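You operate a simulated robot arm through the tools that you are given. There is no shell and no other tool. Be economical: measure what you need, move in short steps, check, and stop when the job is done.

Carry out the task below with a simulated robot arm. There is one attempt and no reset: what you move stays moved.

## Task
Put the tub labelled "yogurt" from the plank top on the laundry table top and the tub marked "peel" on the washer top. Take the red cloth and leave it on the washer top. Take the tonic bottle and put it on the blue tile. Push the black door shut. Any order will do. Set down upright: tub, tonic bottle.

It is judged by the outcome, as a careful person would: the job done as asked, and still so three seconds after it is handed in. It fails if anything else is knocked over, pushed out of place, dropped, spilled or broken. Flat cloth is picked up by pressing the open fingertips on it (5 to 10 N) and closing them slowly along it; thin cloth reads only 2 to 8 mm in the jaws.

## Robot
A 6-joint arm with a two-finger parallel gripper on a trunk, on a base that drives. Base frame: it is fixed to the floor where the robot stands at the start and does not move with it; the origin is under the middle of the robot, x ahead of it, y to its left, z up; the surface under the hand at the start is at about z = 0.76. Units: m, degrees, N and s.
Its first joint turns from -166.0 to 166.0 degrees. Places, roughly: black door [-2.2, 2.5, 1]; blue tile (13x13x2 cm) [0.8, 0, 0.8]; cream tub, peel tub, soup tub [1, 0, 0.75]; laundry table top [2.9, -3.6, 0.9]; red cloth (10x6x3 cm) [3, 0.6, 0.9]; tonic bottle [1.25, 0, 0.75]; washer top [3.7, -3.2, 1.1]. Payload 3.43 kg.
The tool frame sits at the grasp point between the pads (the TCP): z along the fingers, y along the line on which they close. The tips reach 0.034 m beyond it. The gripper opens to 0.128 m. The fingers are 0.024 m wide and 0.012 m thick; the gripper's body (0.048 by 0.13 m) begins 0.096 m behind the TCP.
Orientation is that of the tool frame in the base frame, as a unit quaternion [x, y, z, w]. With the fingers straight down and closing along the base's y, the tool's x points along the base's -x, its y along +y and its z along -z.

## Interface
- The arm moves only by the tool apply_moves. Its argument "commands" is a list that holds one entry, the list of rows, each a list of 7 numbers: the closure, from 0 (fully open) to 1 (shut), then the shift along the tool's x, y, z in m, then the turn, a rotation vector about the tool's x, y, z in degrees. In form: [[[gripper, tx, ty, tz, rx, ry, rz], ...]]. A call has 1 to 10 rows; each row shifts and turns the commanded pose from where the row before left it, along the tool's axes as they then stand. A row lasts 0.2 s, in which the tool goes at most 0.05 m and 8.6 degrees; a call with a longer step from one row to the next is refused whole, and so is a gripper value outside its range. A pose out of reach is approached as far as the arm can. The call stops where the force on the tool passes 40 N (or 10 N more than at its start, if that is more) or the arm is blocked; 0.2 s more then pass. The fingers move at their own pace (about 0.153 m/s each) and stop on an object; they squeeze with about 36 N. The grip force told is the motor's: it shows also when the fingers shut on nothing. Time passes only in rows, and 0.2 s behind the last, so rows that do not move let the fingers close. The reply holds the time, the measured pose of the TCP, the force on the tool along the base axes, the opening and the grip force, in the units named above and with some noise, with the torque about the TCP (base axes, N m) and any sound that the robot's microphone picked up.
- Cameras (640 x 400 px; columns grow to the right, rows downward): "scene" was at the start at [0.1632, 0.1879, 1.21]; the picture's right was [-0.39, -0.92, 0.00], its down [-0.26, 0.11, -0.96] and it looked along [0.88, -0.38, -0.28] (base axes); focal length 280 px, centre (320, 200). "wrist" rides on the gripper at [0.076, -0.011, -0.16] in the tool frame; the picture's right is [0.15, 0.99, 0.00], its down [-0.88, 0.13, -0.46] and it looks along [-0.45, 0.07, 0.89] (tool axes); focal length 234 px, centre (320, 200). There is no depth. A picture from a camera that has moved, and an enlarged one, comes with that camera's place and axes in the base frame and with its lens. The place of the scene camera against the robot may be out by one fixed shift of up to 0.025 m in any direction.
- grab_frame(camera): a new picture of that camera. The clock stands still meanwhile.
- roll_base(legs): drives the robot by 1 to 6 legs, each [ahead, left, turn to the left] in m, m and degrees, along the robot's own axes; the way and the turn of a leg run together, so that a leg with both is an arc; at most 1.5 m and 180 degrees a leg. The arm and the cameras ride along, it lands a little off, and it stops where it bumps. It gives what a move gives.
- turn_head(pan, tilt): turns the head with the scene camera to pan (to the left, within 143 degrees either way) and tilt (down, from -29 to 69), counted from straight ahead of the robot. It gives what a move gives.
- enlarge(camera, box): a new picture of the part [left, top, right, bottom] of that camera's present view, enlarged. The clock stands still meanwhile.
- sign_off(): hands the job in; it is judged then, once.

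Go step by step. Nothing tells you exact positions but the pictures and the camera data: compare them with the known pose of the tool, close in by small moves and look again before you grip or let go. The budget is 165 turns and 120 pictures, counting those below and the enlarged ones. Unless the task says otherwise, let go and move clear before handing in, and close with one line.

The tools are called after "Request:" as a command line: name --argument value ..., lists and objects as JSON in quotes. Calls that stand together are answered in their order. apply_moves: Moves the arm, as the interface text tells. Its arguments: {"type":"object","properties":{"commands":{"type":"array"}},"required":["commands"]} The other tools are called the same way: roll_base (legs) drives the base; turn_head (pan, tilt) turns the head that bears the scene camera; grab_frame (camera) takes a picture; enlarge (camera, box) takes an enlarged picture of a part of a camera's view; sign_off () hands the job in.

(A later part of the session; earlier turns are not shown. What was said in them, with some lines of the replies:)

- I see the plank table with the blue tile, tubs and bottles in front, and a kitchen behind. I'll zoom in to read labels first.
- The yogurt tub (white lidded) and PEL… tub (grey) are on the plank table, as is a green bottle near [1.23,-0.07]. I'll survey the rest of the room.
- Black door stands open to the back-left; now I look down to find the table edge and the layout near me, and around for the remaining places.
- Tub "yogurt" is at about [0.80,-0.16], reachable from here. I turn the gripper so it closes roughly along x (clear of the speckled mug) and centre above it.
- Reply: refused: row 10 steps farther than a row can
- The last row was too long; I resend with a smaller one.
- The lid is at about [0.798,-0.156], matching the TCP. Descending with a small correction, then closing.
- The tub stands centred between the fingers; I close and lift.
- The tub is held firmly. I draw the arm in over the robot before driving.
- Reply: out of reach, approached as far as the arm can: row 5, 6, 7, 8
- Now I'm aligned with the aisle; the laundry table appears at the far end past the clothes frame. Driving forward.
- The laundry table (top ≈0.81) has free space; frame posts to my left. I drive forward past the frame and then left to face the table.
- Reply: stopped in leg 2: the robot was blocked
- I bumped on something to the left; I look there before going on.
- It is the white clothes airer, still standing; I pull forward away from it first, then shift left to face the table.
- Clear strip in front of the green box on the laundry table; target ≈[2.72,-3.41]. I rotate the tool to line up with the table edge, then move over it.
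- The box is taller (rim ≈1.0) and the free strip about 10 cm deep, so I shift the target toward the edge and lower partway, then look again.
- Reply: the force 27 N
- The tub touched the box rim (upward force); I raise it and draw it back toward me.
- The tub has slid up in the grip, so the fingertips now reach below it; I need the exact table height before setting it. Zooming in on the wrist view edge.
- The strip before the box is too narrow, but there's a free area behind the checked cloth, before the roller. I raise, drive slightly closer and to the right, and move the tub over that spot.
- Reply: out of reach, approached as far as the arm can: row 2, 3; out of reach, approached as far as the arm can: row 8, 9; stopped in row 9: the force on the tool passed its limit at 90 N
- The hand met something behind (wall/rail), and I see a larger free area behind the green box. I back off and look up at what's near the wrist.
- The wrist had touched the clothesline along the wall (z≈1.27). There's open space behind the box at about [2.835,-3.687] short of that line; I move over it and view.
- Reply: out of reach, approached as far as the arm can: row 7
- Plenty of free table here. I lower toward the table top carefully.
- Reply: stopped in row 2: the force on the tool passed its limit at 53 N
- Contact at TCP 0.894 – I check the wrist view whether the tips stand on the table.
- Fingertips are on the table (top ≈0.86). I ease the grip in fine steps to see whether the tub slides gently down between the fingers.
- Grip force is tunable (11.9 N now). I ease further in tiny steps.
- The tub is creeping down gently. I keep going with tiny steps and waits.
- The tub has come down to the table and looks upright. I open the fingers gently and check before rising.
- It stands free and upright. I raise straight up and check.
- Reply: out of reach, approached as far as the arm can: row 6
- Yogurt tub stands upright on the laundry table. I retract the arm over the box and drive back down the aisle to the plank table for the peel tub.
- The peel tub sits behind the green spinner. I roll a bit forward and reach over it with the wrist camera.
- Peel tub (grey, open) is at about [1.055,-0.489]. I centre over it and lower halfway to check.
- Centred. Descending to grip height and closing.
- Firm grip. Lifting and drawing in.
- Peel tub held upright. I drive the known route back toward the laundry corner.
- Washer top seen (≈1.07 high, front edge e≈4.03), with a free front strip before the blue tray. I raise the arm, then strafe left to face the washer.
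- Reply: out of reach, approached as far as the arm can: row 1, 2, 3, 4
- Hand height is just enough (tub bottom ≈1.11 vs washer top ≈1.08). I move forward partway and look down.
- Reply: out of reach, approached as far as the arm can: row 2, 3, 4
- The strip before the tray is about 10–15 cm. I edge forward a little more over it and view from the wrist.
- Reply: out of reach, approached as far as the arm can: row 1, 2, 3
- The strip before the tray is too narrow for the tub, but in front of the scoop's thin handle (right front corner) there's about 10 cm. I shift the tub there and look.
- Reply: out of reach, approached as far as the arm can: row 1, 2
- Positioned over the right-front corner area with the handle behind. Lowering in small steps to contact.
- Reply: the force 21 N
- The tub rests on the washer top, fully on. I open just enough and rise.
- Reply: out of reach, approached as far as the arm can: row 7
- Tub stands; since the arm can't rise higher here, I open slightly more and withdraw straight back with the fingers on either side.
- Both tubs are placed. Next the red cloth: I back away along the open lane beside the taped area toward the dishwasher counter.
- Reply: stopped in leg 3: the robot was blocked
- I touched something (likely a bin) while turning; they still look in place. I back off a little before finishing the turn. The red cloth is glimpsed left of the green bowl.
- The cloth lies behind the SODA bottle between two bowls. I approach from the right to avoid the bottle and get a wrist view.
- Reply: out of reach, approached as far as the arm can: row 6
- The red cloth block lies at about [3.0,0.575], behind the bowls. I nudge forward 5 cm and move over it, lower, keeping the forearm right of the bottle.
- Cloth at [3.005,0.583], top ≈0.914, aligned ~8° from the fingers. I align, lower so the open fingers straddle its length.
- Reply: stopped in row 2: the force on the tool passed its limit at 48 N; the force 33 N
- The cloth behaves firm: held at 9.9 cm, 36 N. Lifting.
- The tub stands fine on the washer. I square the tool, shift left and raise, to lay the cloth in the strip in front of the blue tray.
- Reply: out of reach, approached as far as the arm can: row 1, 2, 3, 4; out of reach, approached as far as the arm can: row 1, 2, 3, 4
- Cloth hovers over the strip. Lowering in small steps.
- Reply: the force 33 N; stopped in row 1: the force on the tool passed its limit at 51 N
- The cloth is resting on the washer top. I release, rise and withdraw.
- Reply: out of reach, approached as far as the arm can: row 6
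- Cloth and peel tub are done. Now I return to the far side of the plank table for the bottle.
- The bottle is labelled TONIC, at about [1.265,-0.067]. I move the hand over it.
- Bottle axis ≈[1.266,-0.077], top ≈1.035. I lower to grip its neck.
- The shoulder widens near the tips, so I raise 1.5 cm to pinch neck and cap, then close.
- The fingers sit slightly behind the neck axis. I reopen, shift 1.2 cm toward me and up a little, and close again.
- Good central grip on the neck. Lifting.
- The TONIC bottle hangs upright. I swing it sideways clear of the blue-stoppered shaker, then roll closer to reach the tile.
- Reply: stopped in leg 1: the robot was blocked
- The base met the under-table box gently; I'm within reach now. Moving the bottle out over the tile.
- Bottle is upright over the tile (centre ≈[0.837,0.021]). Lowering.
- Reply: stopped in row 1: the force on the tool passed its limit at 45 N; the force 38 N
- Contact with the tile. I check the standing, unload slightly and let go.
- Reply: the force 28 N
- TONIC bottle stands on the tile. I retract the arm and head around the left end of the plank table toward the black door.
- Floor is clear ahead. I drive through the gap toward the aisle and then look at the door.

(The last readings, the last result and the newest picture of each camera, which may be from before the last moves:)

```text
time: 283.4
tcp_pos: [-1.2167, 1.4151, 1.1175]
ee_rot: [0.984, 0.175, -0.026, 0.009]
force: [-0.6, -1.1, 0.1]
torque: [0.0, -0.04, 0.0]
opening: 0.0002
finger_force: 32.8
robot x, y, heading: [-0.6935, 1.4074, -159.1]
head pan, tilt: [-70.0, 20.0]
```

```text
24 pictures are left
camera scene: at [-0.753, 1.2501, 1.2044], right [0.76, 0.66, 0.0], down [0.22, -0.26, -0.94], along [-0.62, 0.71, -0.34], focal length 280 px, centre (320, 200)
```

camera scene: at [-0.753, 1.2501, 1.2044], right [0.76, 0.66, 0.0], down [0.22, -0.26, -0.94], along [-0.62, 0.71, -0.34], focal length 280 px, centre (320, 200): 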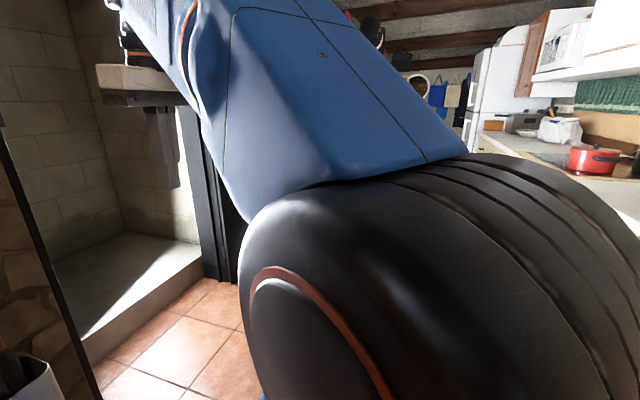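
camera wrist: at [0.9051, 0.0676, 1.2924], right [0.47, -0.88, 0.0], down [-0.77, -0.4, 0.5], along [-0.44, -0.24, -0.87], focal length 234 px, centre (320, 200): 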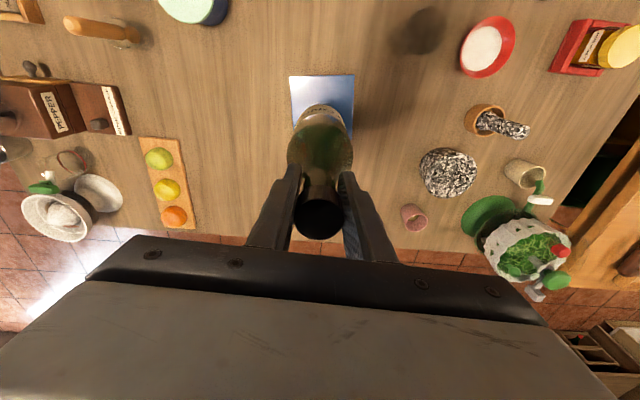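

Request:
turn_head --pan -40 --tilt 15

Request:
grab_frame --camera "scene"

```text
time: 284.4
tcp_pos: [-1.2173, 1.4168, 1.1162]
ee_rot: [0.984, 0.174, -0.026, 0.009]
force: [-1.6, 0.8, 0.5]
torque: [-0.03, -0.02, 0.0]
opening: 0.0001
finger_force: 33.4
robot x, y, heading: [-0.6947, 1.4085, -158.8]
head pan, tilt: [-40.0, 15.0]
```

```text
23 pictures are left
camera scene: at [-0.7802, 1.2104, 1.2125], right [0.33, 0.94, 0.0], down [0.24, -0.09, -0.97], along [-0.91, 0.32, -0.26], focal length 280 px, centre (320, 200)
```

scene: 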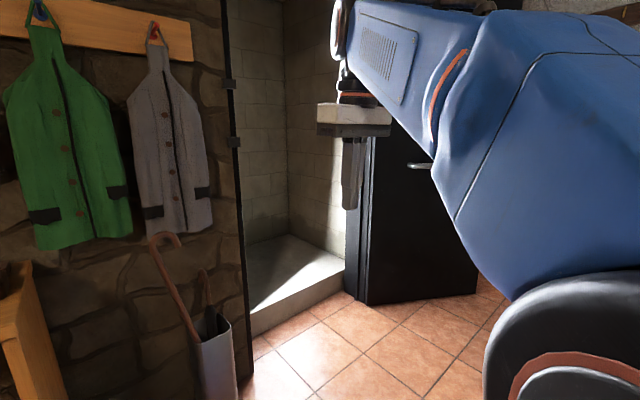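

The leaf is hinged at about [-2.27,2.06], opened ~145° into the room; it must be pushed from its back side. I strafe past its free edge with the arm retracted and look at it from behind.

Request:
roll_base --legs '[[0, -1.45, 0], [0, -0.55, 0]]'

Request:
turn_head --pan 25 --tilt 20

Request:
grab_frame --camera "scene"

```text
time: 290.4
tcp_pos: [-1.6815, 2.619, 1.1164]
ee_rot: [0.985, 0.17, -0.026, 0.009]
force: [0.5, -0.3, 0.5]
torque: [-0.02, 0.0, -0.02]
opening: 0.0002
finger_force: 33.2
robot x, y, heading: [-1.1563, 2.6095, -159.9]
head pan, tilt: [-40.0, 15.0]
stopped in leg 1: the robot was blocked; the commanded pose is now the measured one
```

```text
time: 291.7
tcp_pos: [-1.6807, 2.6196, 1.1167]
ee_rot: [0.985, 0.169, -0.026, 0.009]
force: [-0.8, 0.3, -0.6]
torque: [-0.01, -0.01, 0.0]
opening: 0.0
finger_force: 33.0
robot x, y, heading: [-1.1565, 2.6106, -159.9]
head pan, tilt: [25.0, 20.0]
```

```text
22 pictures are left
camera scene: at [-1.2243, 2.3122, 1.2044], right [-0.71, 0.7, 0.0], down [0.24, 0.24, -0.94], along [-0.66, -0.67, -0.34], focal length 280 px, centre (320, 200)
```

scene: 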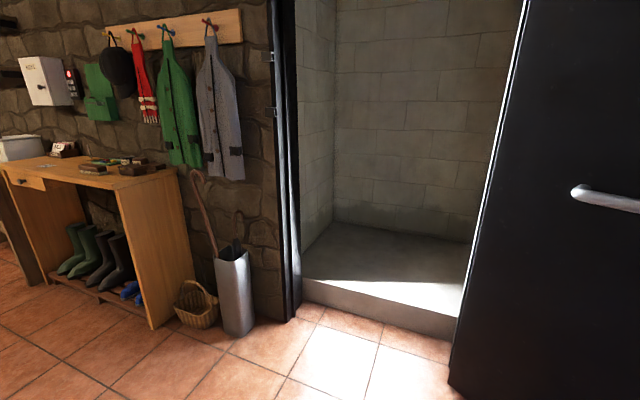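

The base is blocked at e≈-2.85 by something on its far side; I look there.

Request:
turn_head --pan -125 --tilt 45

Request:
grab_frame --camera "scene"

Request:
turn_head --pan -45 --tilt 30

Request:
grab_frame --camera "scene"

```text
time: 294.1
tcp_pos: [-1.6806, 2.6209, 1.1156]
ee_rot: [0.985, 0.169, -0.025, 0.009]
force: [0.5, -0.1, 0.8]
torque: [0.0, 0.0, -0.01]
opening: 0.0001
finger_force: 33.1
robot x, y, heading: [-1.1549, 2.6096, -159.8]
head pan, tilt: [-125.0, 45.0]
```

```text
21 pictures are left
camera scene: at [-1.1379, 2.4569, 1.1657], right [0.97, -0.25, 0.0], down [-0.18, -0.68, -0.71], along [0.18, 0.68, -0.71], focal length 280 px, centre (320, 200)
```

scene: 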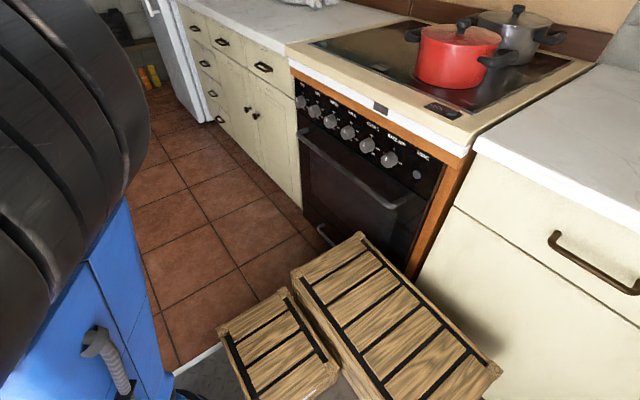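

```text
time: 295.6
tcp_pos: [-1.6801, 2.6209, 1.1162]
ee_rot: [0.985, 0.17, -0.026, 0.009]
force: [0.0, -0.3, 1.0]
torque: [0.01, 0.02, 0.02]
opening: 0.0001
finger_force: 32.9
robot x, y, heading: [-1.1584, 2.6086, -160.1]
head pan, tilt: [-45.0, 30.0]
```

```text
20 pictures are left
camera scene: at [-1.2407, 2.4162, 1.1883], right [0.42, 0.91, 0.0], down [0.45, -0.21, -0.87], along [-0.79, 0.36, -0.5], focal length 280 px, centre (320, 200)
```

scene: 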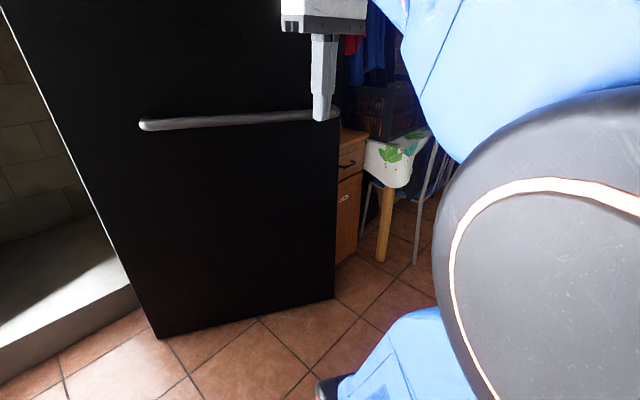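

My rear crates had touched the oven front. I edge forward, strafe past the door's free edge, then reach behind it with closed fingers.

Request:
roll_base --legs '[[0.09, 0.03, 0], [0, -0.53, 0]]'

Request:
turn_head --pan 10 --tilt 35

Request:
grab_frame --camera "scene"

Request:
grab_frame --camera "wrist"

```text
time: 299.4
tcp_pos: [-1.9385, 3.0624, 1.1158]
ee_rot: [0.985, 0.169, -0.025, 0.009]
force: [-0.3, -0.6, -0.9]
torque: [-0.02, -0.02, -0.01]
opening: 0.0
finger_force: 33.7
robot x, y, heading: [-1.417, 3.0479, -159.8]
head pan, tilt: [-45.0, 30.0]
```

```text
time: 300.7
tcp_pos: [-1.9388, 3.0624, 1.1167]
ee_rot: [0.985, 0.168, -0.026, 0.008]
force: [-0.7, 0.1, 0.7]
torque: [0.0, 0.0, -0.02]
opening: 0.0
finger_force: 33.4
robot x, y, heading: [-1.413, 3.0473, -159.7]
head pan, tilt: [10.0, 35.0]
```

```text
19 pictures are left
camera scene: at [-1.493, 2.7751, 1.1805], right [-0.5, 0.86, 0.0], down [0.5, 0.29, -0.82], along [-0.71, -0.41, -0.57], focal length 280 px, centre (320, 200)
```

scene: 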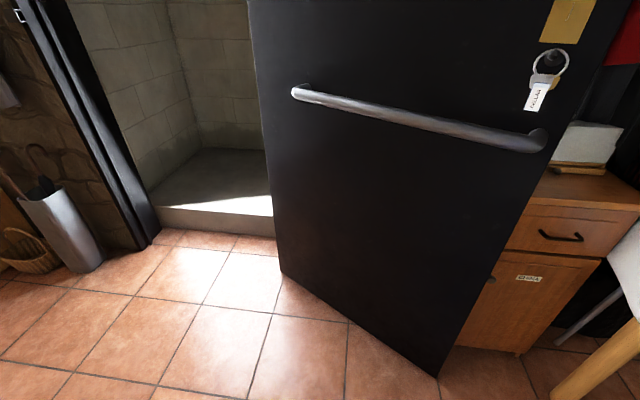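

```text
18 pictures are left
camera wrist: at [-1.8636, 3.1016, 1.2713], right [0.47, -0.88, 0.0], down [-0.76, -0.4, 0.5], along [-0.44, -0.24, -0.86], focal length 234 px, centre (320, 200)
```

wrist: 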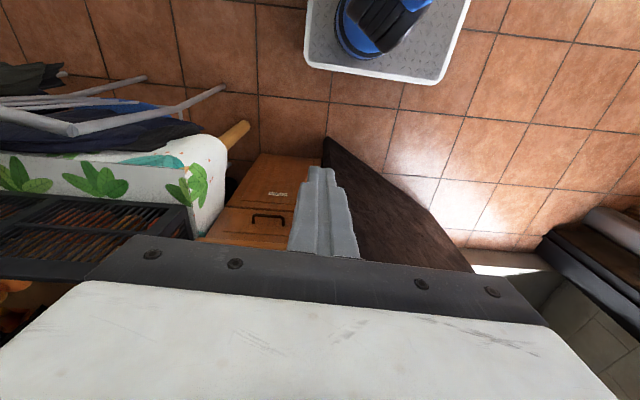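

Free edge is at about [-2.146,2.92], with a cabinet behind it lower than my hand. I shift the hand outward past the edge, then reach in behind the leaf.

Request:
apply_moves --commands '[[[1, 0, -0.037, 0, 0, 0, 0], [1, 0, -0.037, 0, 0, 0, 0], [1, 0, -0.037, 0, 0, 0, 0], [1, -0.043, 0, 0, 0, 0, 0], [1, -0.043, 0, 0, 0, 0, 0], [1, -0.043, 0, 0, 0, 0, 0], [1, -0.043, 0, 0, 0, 0, 0], [1, -0.043, 0, 0, 0, 0, 0], [1, -0.043, 0, 0, 0, 0, 0]]]'

Request:
grab_frame --camera "wrist"

```text
time: 302.7
tcp_pos: [-2.2178, 3.081, 1.1306]
ee_rot: [0.985, 0.169, -0.026, 0.008]
force: [-0.5, 0.3, 0.8]
torque: [0.03, 0.09, 0.01]
opening: 0.0
finger_force: 33.2
robot x, y, heading: [-1.414, 3.0474, -159.8]
head pan, tilt: [10.0, 35.0]
```

```text
17 pictures are left
camera wrist: at [-2.142, 3.1209, 1.2853], right [0.47, -0.88, 0.0], down [-0.76, -0.4, 0.5], along [-0.45, -0.24, -0.86], focal length 234 px, centre (320, 200)
```

wrist: 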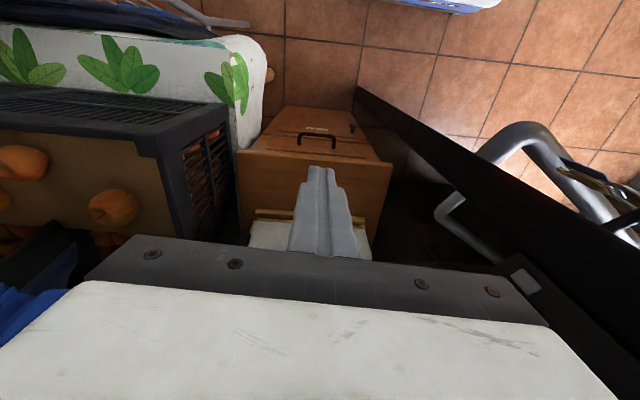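

The hand is behind the leaf. I turn the tool so its flat end faces the door's back, then move in behind it.

Request:
apply_moves --commands '[[[1, 0, 0, 0, 0, 0, -7.7], [1, 0, 0, 0, 0, 0, -7.7], [1, 0, 0, 0, 0, 0, -7.7], [1, 0, 0, 0, 0, 0, -7.7], [1, 0, 0, 0, 0, 0, -7.7], [1, 0, 0, 0, 0, 0, -7.7], [1, 0, 0, 0, 0, 0, -7.7], [1, 0, 0, 0, 0, 0, -7.6]]]'

```text
time: 304.5
tcp_pos: [-2.2182, 3.0809, 1.1294]
ee_rot: [0.76, 0.649, -0.026, -0.005]
force: [0.1, -0.5, 0.0]
torque: [-0.05, 0.01, -0.02]
opening: 0.0003
finger_force: 32.8
robot x, y, heading: [-1.4128, 3.0476, -159.6]
head pan, tilt: [10.0, 35.0]
```

Request:
apply_moves --commands '[[[1, -0.039, -0.005, 0, 0, 0, 0], [1, -0.039, -0.005, 0, 0, 0, 0], [1, -0.039, -0.005, 0, 0, 0, 0], [1, -0.039, -0.005, 0, 0, 0, 0], [1, -0.039, -0.004, 0, 0, 0, 0], [1, -0.039, -0.004, 0, 0, 0, 0]]]'

Request:
grab_frame --camera "wrist"

```text
time: 305.5
tcp_pos: [-2.2679, 2.955, 1.1351]
ee_rot: [0.769, 0.639, -0.025, -0.005]
force: [1.1, 8.7, 0.3]
torque: [-0.98, 0.14, 0.04]
opening: 0.0001
finger_force: 32.8
robot x, y, heading: [-1.4154, 3.0533, -160.3]
head pan, tilt: [10.0, 35.0]
stopped in row 5: the force on the tool passed its limit at 87 N (the readings are from after the stop); the commanded pose is now the measured one
```

```text
16 pictures are left
camera wrist: at [-2.2576, 3.0341, 1.2912], right [1.0, -0.04, -0.04], down [-0.01, -0.88, 0.48], along [-0.06, -0.48, -0.88], focal length 234 px, centre (320, 200)
```

wrist: 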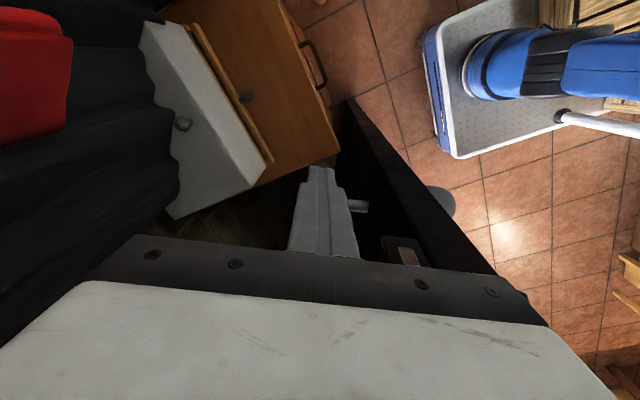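

I'm in behind the leaf; the wrist touched its edge. Now I pull in the leaf's closing direction (tool +y).

Request:
apply_moves --commands '[[[1, 0.01, 0.015, 0, 0, 0, 0], [1, 0, 0.025, 0, 0, 0, 0], [1, 0, 0.025, 0, 0, 0, 0], [1, 0, 0.025, 0, 0, 0, 0], [1, 0, 0.025, 0, 0, 0, 0]]]'

Request:
grab_frame --camera "scene"

```text
time: 306.7
tcp_pos: [-2.1513, 2.9284, 1.1283]
ee_rot: [0.765, 0.643, -0.024, -0.006]
force: [3.1, 14.0, 7.4]
torque: [-1.51, -0.21, 0.78]
opening: 0.0
finger_force: 33.2
robot x, y, heading: [-1.4194, 3.0521, -160.1]
head pan, tilt: [10.0, 35.0]
```

```text
15 pictures are left
camera scene: at [-1.4945, 2.7779, 1.1807], right [-0.5, 0.87, 0.0], down [0.5, 0.29, -0.82], along [-0.71, -0.41, -0.57], focal length 280 px, centre (320, 200)
```

scene: 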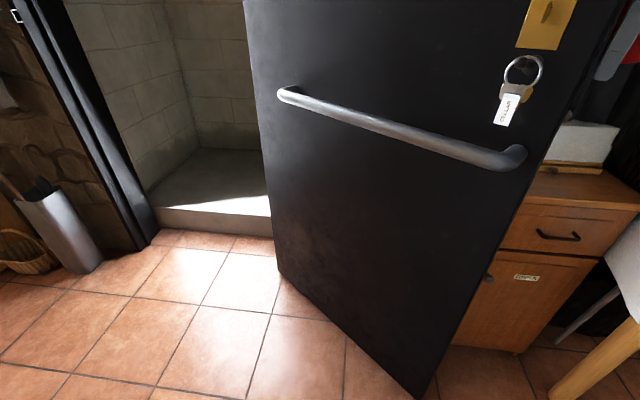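

The door is swinging. I continue along its arc, turning the tool with it.

Request:
apply_moves --commands '[[[1, -0.005, 0.03, 0, 0, 0, 3], [1, -0.005, 0.034, 0, 0, 0, 3], [1, -0.004, 0.034, 0, 0, 0, 3], [1, -0.004, 0.034, 0, 0, 0, 3], [1, -0.003, 0.034, 0, 0, 0, 3], [1, -0.003, 0.034, 0, 0, 0, 3], [1, -0.003, 0.034, 0, 0, 0, 3], [1, -0.003, 0.034, 0, 0, 0, 3]]]'

Request:
apply_moves --commands '[[[1, -0.003, 0.034, 0, 0, 0, 3], [1, -0.003, 0.034, 0, 0, 0, 3], [1, -0.003, 0.034, 0, 0, 0, 3], [1, -0.003, 0.034, 0, 0, 0, 3], [1, -0.003, 0.034, 0, 0, 0, 3], [1, -0.003, 0.034, 0, 0, 0, 3], [1, -0.003, 0.034, 0, 0, 0, 3], [1, -0.003, 0.034, 0, 0, 0, 3]]]'

Request:
grab_frame --camera "scene"

```text
time: 307.1
tcp_pos: [-2.1329, 2.9243, 1.1271]
ee_rot: [0.778, 0.628, -0.02, -0.006]
force: [-0.3, 0.0, -0.3]
torque: [0.03, -0.06, 0.0]
opening: 0.0
finger_force: 32.9
robot x, y, heading: [-1.4153, 3.0514, -160.0]
head pan, tilt: [10.0, 35.0]
stopped in row 1: the force on the tool passed its limit at 51 N (the readings are from after the stop); the commanded pose is now the measured one
```

```text
time: 308.9
tcp_pos: [-1.8923, 2.7987, 1.1197]
ee_rot: [0.891, 0.453, -0.022, -0.002]
force: [-0.3, -0.6, -1.2]
torque: [0.0, 0.02, -0.01]
opening: 0.0001
finger_force: 32.7
robot x, y, heading: [-1.4141, 3.0517, -160.1]
head pan, tilt: [10.0, 35.0]
```

```text
14 pictures are left
camera scene: at [-1.4949, 2.7779, 1.1805], right [-0.5, 0.87, 0.0], down [0.5, 0.29, -0.82], along [-0.71, -0.41, -0.57], focal length 280 px, centre (320, 200)
```

scene: 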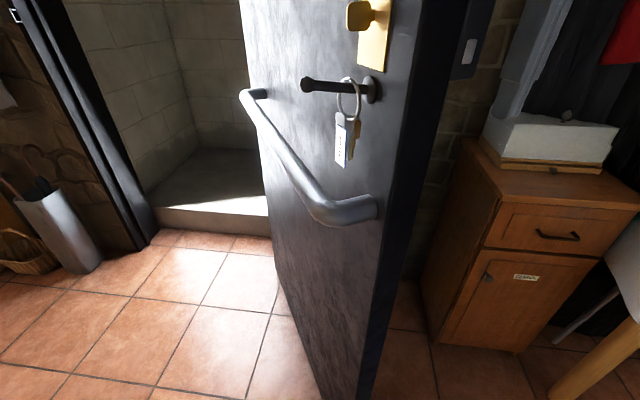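

The door is at about 115°. To keep my deck corner out of its swing, I shift the base back/right a little, then push on with the arm.

Request:
roll_base --legs '[[-0.04, -0.13, 0]]'

Request:
apply_moves --commands '[[[1, 0, 0.04, 0, 0, 0, 4], [1, 0, 0.04, 0, 0, 0, 4], [1, 0, 0.04, 0, 0, 0, 4], [1, -0.01, 0.04, 0, 0, 0, 4], [1, -0.015, 0.04, 0, 0, 0, 4], [1, -0.015, 0.04, 0, 0, 0, 4], [1, -0.015, 0.04, 0, 0, 0, 0], [1, -0.015, 0.04, 0, 0, 0, 0], [1, -0.015, 0.04, 0, 0, 0, 0], [1, -0.01, 0.04, 0, 0, 0, 0]]]'

Request:
grab_frame --camera "scene"

```text
time: 310.2
tcp_pos: [-1.8991, 2.9352, 1.12]
ee_rot: [0.891, 0.453, -0.023, 0.0]
force: [-0.6, -0.4, -0.3]
torque: [0.01, -0.03, -0.01]
opening: 0.0
finger_force: 32.5
robot x, y, heading: [-1.4237, 3.1832, -160.2]
head pan, tilt: [10.0, 35.0]
```

```text
time: 311.5
tcp_pos: [-1.769, 2.779, 1.1187]
ee_rot: [0.958, 0.286, -0.021, 0.0]
force: [10.7, 16.6, -5.4]
torque: [-1.36, 1.14, 1.1]
opening: 0.0
finger_force: 33.2
robot x, y, heading: [-1.4226, 3.1876, -160.2]
head pan, tilt: [10.0, 35.0]
stopped in row 6: the force on the tool passed its limit at 92 N (the readings are from after the stop); the commanded pose is now the measured one
```

```text
13 pictures are left
camera scene: at [-1.5011, 2.9151, 1.1807], right [-0.5, 0.87, 0.0], down [0.5, 0.28, -0.82], along [-0.71, -0.41, -0.57], focal length 280 px, centre (320, 200)
```

scene: 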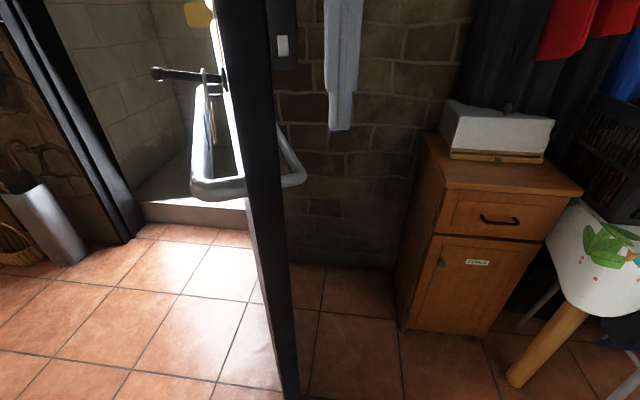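

Just an impact stop; the door's at ~115° with the hand behind its edge. I push on slowly.

Request:
apply_moves --commands '[[[1, 0, 0.012, 0, 0, 0, 0], [1, 0, 0.015, 0, 0, 0, 0], [1, 0, 0.018, 0, 0, 0, 0], [1, 0, 0.02, 0, 0, 0, 0], [1, 0, 0.02, 0, 0, 0, 0], [1, 0, 0.02, 0, 0, 0, 0], [1, 0, 0.02, 0, 0, 0, 0], [1, 0, 0.02, 0, 0, 0, 0]]]'

Request:
grab_frame --camera "wrist"

```text
time: 311.9
tcp_pos: [-1.7664, 2.775, 1.1174]
ee_rot: [0.957, 0.289, -0.02, 0.0]
force: [8.2, 11.8, 0.7]
torque: [-1.11, 0.72, 0.71]
opening: 0.0
finger_force: 33.1
robot x, y, heading: [-1.4204, 3.1887, -160.4]
head pan, tilt: [10.0, 35.0]
stopped in row 1: the force on the tool passed its limit at 46 N (the readings are from after the stop); the commanded pose is now the measured one
```

```text
12 pictures are left
camera wrist: at [-1.703, 2.8276, 1.2742], right [0.67, -0.74, -0.02], down [-0.64, -0.59, 0.49], along [-0.37, -0.31, -0.87], focal length 234 px, centre (320, 200)
```

wrist: 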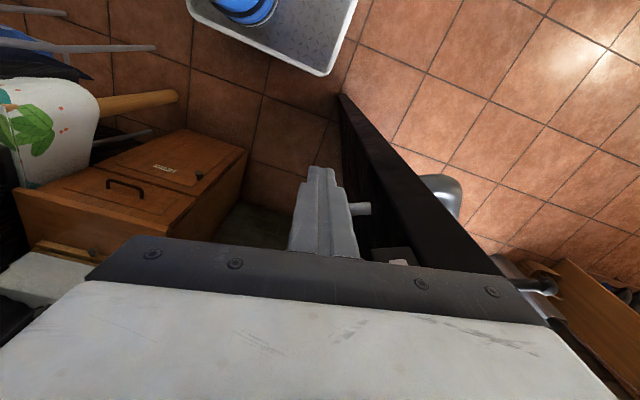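

Request:
apply_moves --commands '[[[1, 0, -0.01, 0, 0, 0, 0], [1, 0, 0.006, 0, 0, 0, 0], [1, 0, 0.006, 0, 0, 0, 0], [1, 0, 0.007, 0, 0, 0, 0], [1, 0, 0.008, 0, 0, 0, 0], [1, 0, 0.01, 0, 0, 0, 0], [1, 0, 0.012, 0, 0, 0, 0], [1, 0, 0.014, 0, 0, 0, 0], [1, 0, 0.016, 0, 0, 0, 0], [1, 0, 0.018, 0, 0, 0, 0]]]'

```text
time: 312.8
tcp_pos: [-1.7619, 2.7718, 1.1178]
ee_rot: [0.957, 0.291, -0.019, -0.002]
force: [6.8, 8.6, -1.6]
torque: [-0.8, 0.66, 0.61]
opening: 0.0
finger_force: 33.0
robot x, y, heading: [-1.4206, 3.1865, -160.2]
head pan, tilt: [10.0, 35.0]
stopped in row 4: the force on the tool passed its limit at 47 N (the readings are from after the stop); the commanded pose is now the measured one
```

The hand was pressing end-on against the leaf's edge. I back off, reach further in behind it, then push.

Request:
apply_moves --commands '[[[1, 0, -0.03, 0, 0, 0, 0], [1, 0, -0.035, 0, 0, 0, 0], [1, -0.04, 0, 0, 0, 0, 0], [1, -0.04, 0, 0, 0, 0, 0], [1, -0.04, 0, 0, 0, 0, 0], [1, -0.04, 0, 0, 0, 0, 0], [1, -0.03, 0, 0, 0, 0, 0]]]'

Request:
apply_moves --commands '[[[1, 0, 0.02, 0, 0, 0, 0], [1, 0, 0.02, 0, 0, 0, 0], [1, 0, 0.02, 0, 0, 0, 0], [1, 0, 0.02, 0, 0, 0, 0], [1, 0, 0.025, 0, 0, 0, 0], [1, 0, 0.025, 0, 0, 0, 0], [1, 0, 0.03, 0, 0, 0, 0], [1, 0, 0.03, 0, 0, 0, 0], [1, 0, 0.03, 0, 0, 0, 0], [1, 0, 0.03, 0, 0, 0, 0]]]'

Request:
grab_frame --camera "wrist"

```text
time: 314.4
tcp_pos: [-1.9559, 2.7194, 1.1248]
ee_rot: [0.957, 0.289, -0.02, -0.002]
force: [-0.2, -0.2, 0.8]
torque: [-0.03, 0.02, 0.01]
opening: 0.0
finger_force: 33.3
robot x, y, heading: [-1.4193, 3.1863, -160.1]
head pan, tilt: [10.0, 35.0]
```

```text
time: 316.6
tcp_pos: [-1.819, 2.5112, 1.1211]
ee_rot: [0.957, 0.289, -0.018, -0.002]
force: [0.3, -0.1, 0.6]
torque: [-0.08, -0.01, -0.03]
opening: 0.0
finger_force: 32.9
robot x, y, heading: [-1.4238, 3.1874, -160.2]
head pan, tilt: [10.0, 35.0]
```

```text
11 pictures are left
camera wrist: at [-1.7556, 2.5638, 1.2781], right [0.67, -0.74, -0.02], down [-0.64, -0.59, 0.48], along [-0.37, -0.31, -0.87], focal length 234 px, centre (320, 200)
```

wrist: 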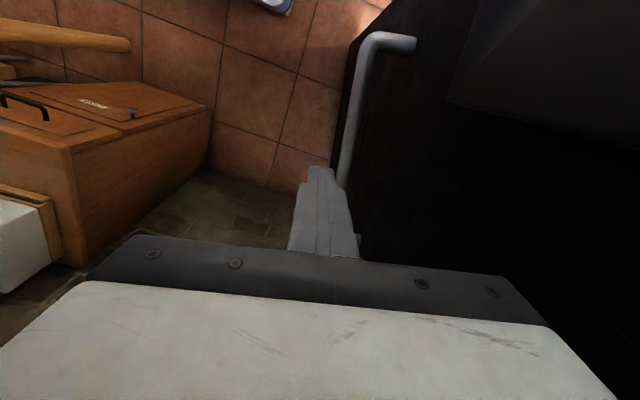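

Door is moving well (~105°). I now strafe the base left, carrying the hand against the leaf.

Request:
roll_base --legs '[[0, 0.45, 0]]'

Request:
turn_head --pan 15 --tilt 25

Request:
grab_frame --camera "scene"

```text
time: 319.3
tcp_pos: [-1.6621, 2.0846, 1.1223]
ee_rot: [0.956, 0.293, -0.018, -0.001]
force: [0.1, 0.3, -0.6]
torque: [0.0, 0.01, 0.02]
opening: 0.0002
finger_force: 33.4
robot x, y, heading: [-1.266, 2.7657, -159.8]
head pan, tilt: [10.0, 35.0]
```

```text
time: 320.1
tcp_pos: [-1.6604, 2.0849, 1.1214]
ee_rot: [0.956, 0.292, -0.019, -0.002]
force: [-0.5, 0.0, 0.0]
torque: [-0.02, 0.02, 0.03]
opening: 0.0
finger_force: 33.2
robot x, y, heading: [-1.2718, 2.7644, -160.1]
head pan, tilt: [15.0, 25.0]
```

```text
10 pictures are left
camera scene: at [-1.3457, 2.4804, 1.1962], right [-0.57, 0.82, 0.0], down [0.35, 0.24, -0.91], along [-0.74, -0.52, -0.42], focal length 280 px, centre (320, 200)
```

scene: 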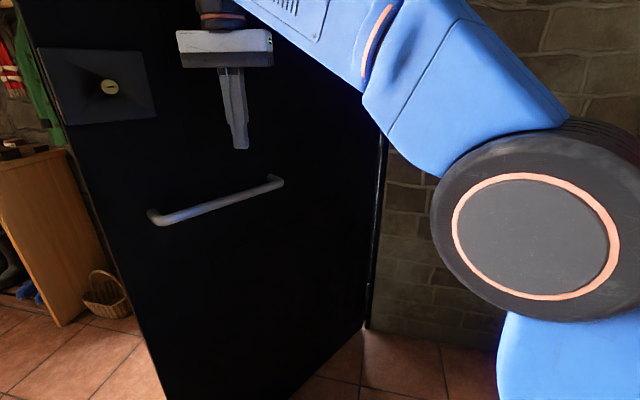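

The door is past 90° (~70°). Strafing a bit more and then driving toward the wall to push it home.

Request:
roll_base --legs '[[0, 0.25, 0], [0.3, 0, 0]]'

Request:
grab_frame --camera "scene"

```text
time: 321.2
tcp_pos: [-1.6365, 2.0112, 1.1206]
ee_rot: [0.957, 0.29, -0.018, -0.004]
force: [-0.5, 0.7, 0.0]
torque: [-0.03, 0.0, 0.01]
opening: 0.0
finger_force: 33.0
robot x, y, heading: [-1.2352, 2.6879, -159.7]
head pan, tilt: [15.0, 25.0]
stopped in leg 1: the force on the tool passed its limit at 112 N (the readings are from after the stop); the commanded pose is now the measured one
```

```text
9 pictures are left
camera scene: at [-1.3182, 2.4046, 1.1963], right [-0.57, 0.82, 0.0], down [0.35, 0.24, -0.91], along [-0.74, -0.52, -0.42], focal length 280 px, centre (320, 200)
```

scene: 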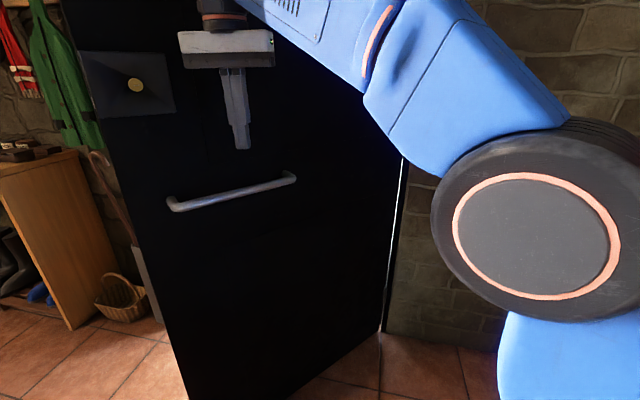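

Request:
roll_base --legs '[[0.3, 0.2, 0]]'

Request:
apply_moves --commands '[[[1, -0.01, 0.01, 0, 0, 0, 0], [1, -0.015, 0.012, 0, 0, 0, 0], [1, -0.018, 0.012, 0, 0, 0, 0], [1, -0.02, 0.012, 0, 0, 0, 0], [1, -0.02, 0.012, 0, 0, 0, 0], [1, -0.022, 0.012, 0, 0, 0, 0], [1, -0.022, 0.01, 0, 0, 0, 0]]]'

Request:
grab_frame --camera "scene"

```text
time: 322.6
tcp_pos: [-1.7181, 1.8964, 1.1208]
ee_rot: [0.956, 0.294, -0.015, -0.009]
force: [-0.3, -1.3, -0.9]
torque: [0.02, 0.0, -0.01]
opening: 0.0
finger_force: 32.9
robot x, y, heading: [-1.3238, 2.5712, -159.8]
head pan, tilt: [15.0, 25.0]
stopped in leg 1: the force on the tool passed its limit at 105 N (the readings are from after the stop); the commanded pose is now the measured one
```

```text
time: 324.2
tcp_pos: [-1.7713, 1.7983, 1.059]
ee_rot: [0.956, 0.294, -0.016, -0.006]
force: [-0.3, 0.7, 0.3]
torque: [-0.05, 0.0, 0.0]
opening: 0.0
finger_force: 33.3
out of reach, approached as far as the arm can: row 1, 2, 3, 4, 5, 6, 7
robot x, y, heading: [-1.3252, 2.5706, -160.1]
head pan, tilt: [15.0, 25.0]
```

```text
8 pictures are left
camera scene: at [-1.4021, 2.2897, 1.1963], right [-0.57, 0.82, 0.0], down [0.35, 0.24, -0.91], along [-0.74, -0.52, -0.42], focal length 280 px, centre (320, 200)
```

scene: 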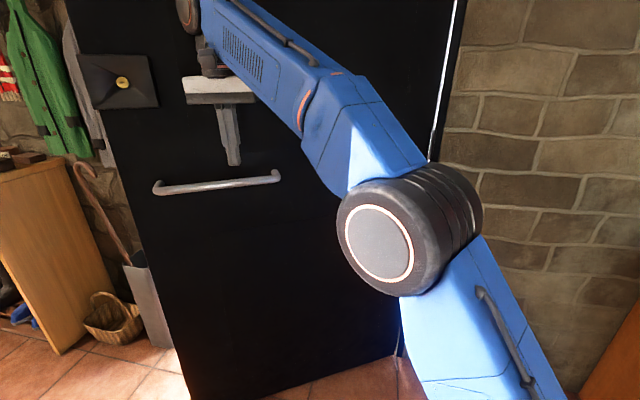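

Door is nearly shut (~20°). I shift left for leverage and drive toward the wall to close it.

Request:
roll_base --legs '[[0, 0.2, 0], [0.2, 0, 0]]'

Request:
roll_base --legs '[[0.2, 0, 0]]'

Request:
grab_frame --camera "scene"

```text
time: 325.4
tcp_pos: [-1.7411, 1.71, 1.059]
ee_rot: [0.956, 0.292, -0.016, -0.012]
force: [0.3, -1.0, 0.3]
torque: [0.02, -0.06, -0.03]
opening: 0.0002
finger_force: 33.6
robot x, y, heading: [-1.2921, 2.4782, -160.0]
head pan, tilt: [15.0, 25.0]
stopped in leg 1: the force on the tool passed its limit at 170 N (the readings are from after the stop); the commanded pose is now the measured one
```

```text
time: 326.8
tcp_pos: [-1.8761, 1.6585, 1.0574]
ee_rot: [0.955, 0.295, -0.012, -0.014]
force: [1.1, -0.4, 0.2]
torque: [-0.01, -0.01, -0.02]
opening: 0.0
finger_force: 32.9
robot x, y, heading: [-1.4282, 2.4288, -160.1]
head pan, tilt: [15.0, 25.0]
stopped in leg 1: the force on the tool passed its limit at 79 N (the readings are from after the stop); the commanded pose is now the measured one
```

```text
7 pictures are left
camera scene: at [-1.507, 2.1476, 1.1963], right [-0.57, 0.82, 0.0], down [0.35, 0.24, -0.91], along [-0.74, -0.52, -0.42], focal length 280 px, centre (320, 200)
```

scene: 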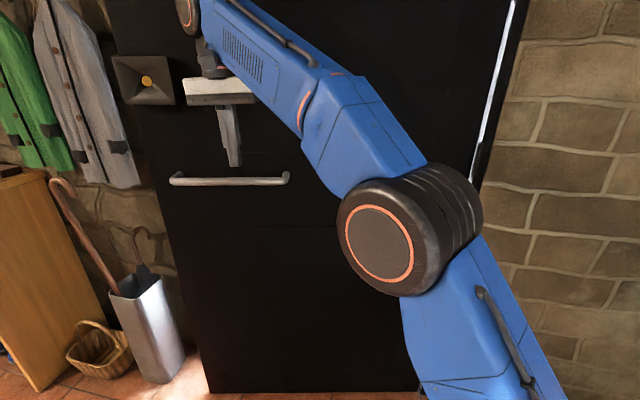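

Request:
roll_base --legs '[[0.2, 0, 0]]'

Request:
roll_base --legs '[[0.15, 0, 0]]'

Request:
grab_frame --camera "scene"

```text
time: 328.1
tcp_pos: [-1.9805, 1.6204, 1.0566]
ee_rot: [0.955, 0.297, -0.008, -0.018]
force: [0.4, 0.6, -0.9]
torque: [0.01, 0.03, 0.01]
opening: 0.0
finger_force: 33.3
robot x, y, heading: [-1.5379, 2.3889, -159.6]
head pan, tilt: [15.0, 25.0]
stopped in leg 1: the force on the tool passed its limit at 109 N (the readings are from after the stop); the commanded pose is now the measured one
```

```text
time: 329.3
tcp_pos: [-2.0713, 1.5853, 1.0561]
ee_rot: [0.954, 0.299, -0.003, -0.021]
force: [4.5, 3.9, 1.1]
torque: [-0.44, 0.48, -0.09]
opening: 0.0
finger_force: 33.2
robot x, y, heading: [-1.6328, 2.3528, -159.8]
head pan, tilt: [15.0, 25.0]
stopped in leg 1: the force on the tool passed its limit at 186 N (the readings are from after the stop); the commanded pose is now the measured one
```

```text
6 pictures are left
camera scene: at [-1.7149, 2.0717, 1.1963], right [-0.58, 0.82, 0.0], down [0.35, 0.24, -0.91], along [-0.74, -0.52, -0.42], focal length 280 px, centre (320, 200)
```

scene: 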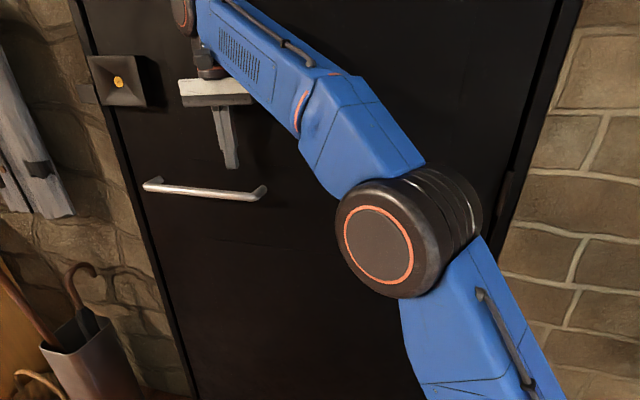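

The door appears flush in its frame with firm resistance. I give one gentle last push with the arm, back away and check.

Request:
apply_moves --commands '[[[1, -0.004, 0, 0, 0, 0, 0], [1, -0.004, 0, 0, 0, 0, 0], [1, -0.004, 0, 0, 0, 0, 0]]]'

Request:
roll_base --legs '[[-0.5, 0, 0]]'

Request:
grab_frame --camera "scene"

```text
time: 330.1
tcp_pos: [-2.0717, 1.5866, 1.0567]
ee_rot: [0.954, 0.299, -0.003, -0.022]
force: [6.9, 3.5, 4.5]
torque: [-0.4, 0.92, -0.04]
opening: 0.0
finger_force: 33.4
out of reach, approached as far as the arm can: row 1, 2, 3
robot x, y, heading: [-1.6366, 2.3575, -159.7]
head pan, tilt: [15.0, 25.0]
```

```text
time: 333.0
tcp_pos: [-1.5972, 1.7583, 1.0566]
ee_rot: [0.954, 0.3, -0.003, -0.021]
force: [0.8, -1.0, -0.4]
torque: [0.0, -0.01, 0.01]
opening: 0.0001
finger_force: 33.2
robot x, y, heading: [-1.1632, 2.5263, -159.8]
head pan, tilt: [15.0, 25.0]
```

```text
5 pictures are left
camera scene: at [-1.2407, 2.2457, 1.1963], right [-0.58, 0.82, 0.0], down [0.34, 0.24, -0.91], along [-0.74, -0.52, -0.42], focal length 280 px, centre (320, 200)
```

scene: 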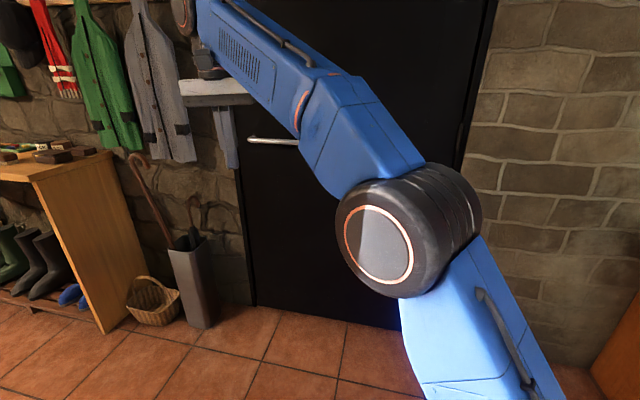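

Request:
enlarge --camera "scene" --box '[190, 130, 430, 340]'

```text
1.90 times, centred on (310, 235) of scene
camera zoom: at [-1.2407, 2.2457, 1.1963], right [-0.58, 0.82, 0.0], down [0.34, 0.24, -0.91], along [-0.74, -0.52, -0.42], focal length 534 px, centre (339, 133)
```

zoom: 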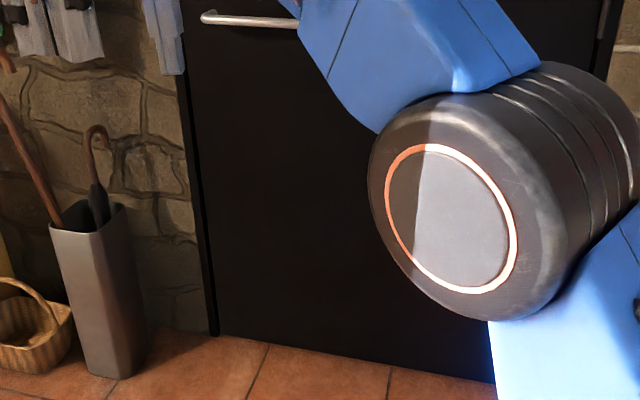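

The black door is flush in its frame, the hand is clear, and all the items were seen in place when I set them down, so I hand in.

Request:
sign_off

```text
The job is handed in.
```

The job is handed in: yogurt tub upright on the laundry table, peel tub upright and red cloth on the washer top, tonic bottle upright on the blue tile, black door shut. Along the way the robot bumped the clothes airer, the green box's rim, the clothesline and other furniture; nothing looked displaced in the pictures afterwards, though I did not go back to recheck each spot.
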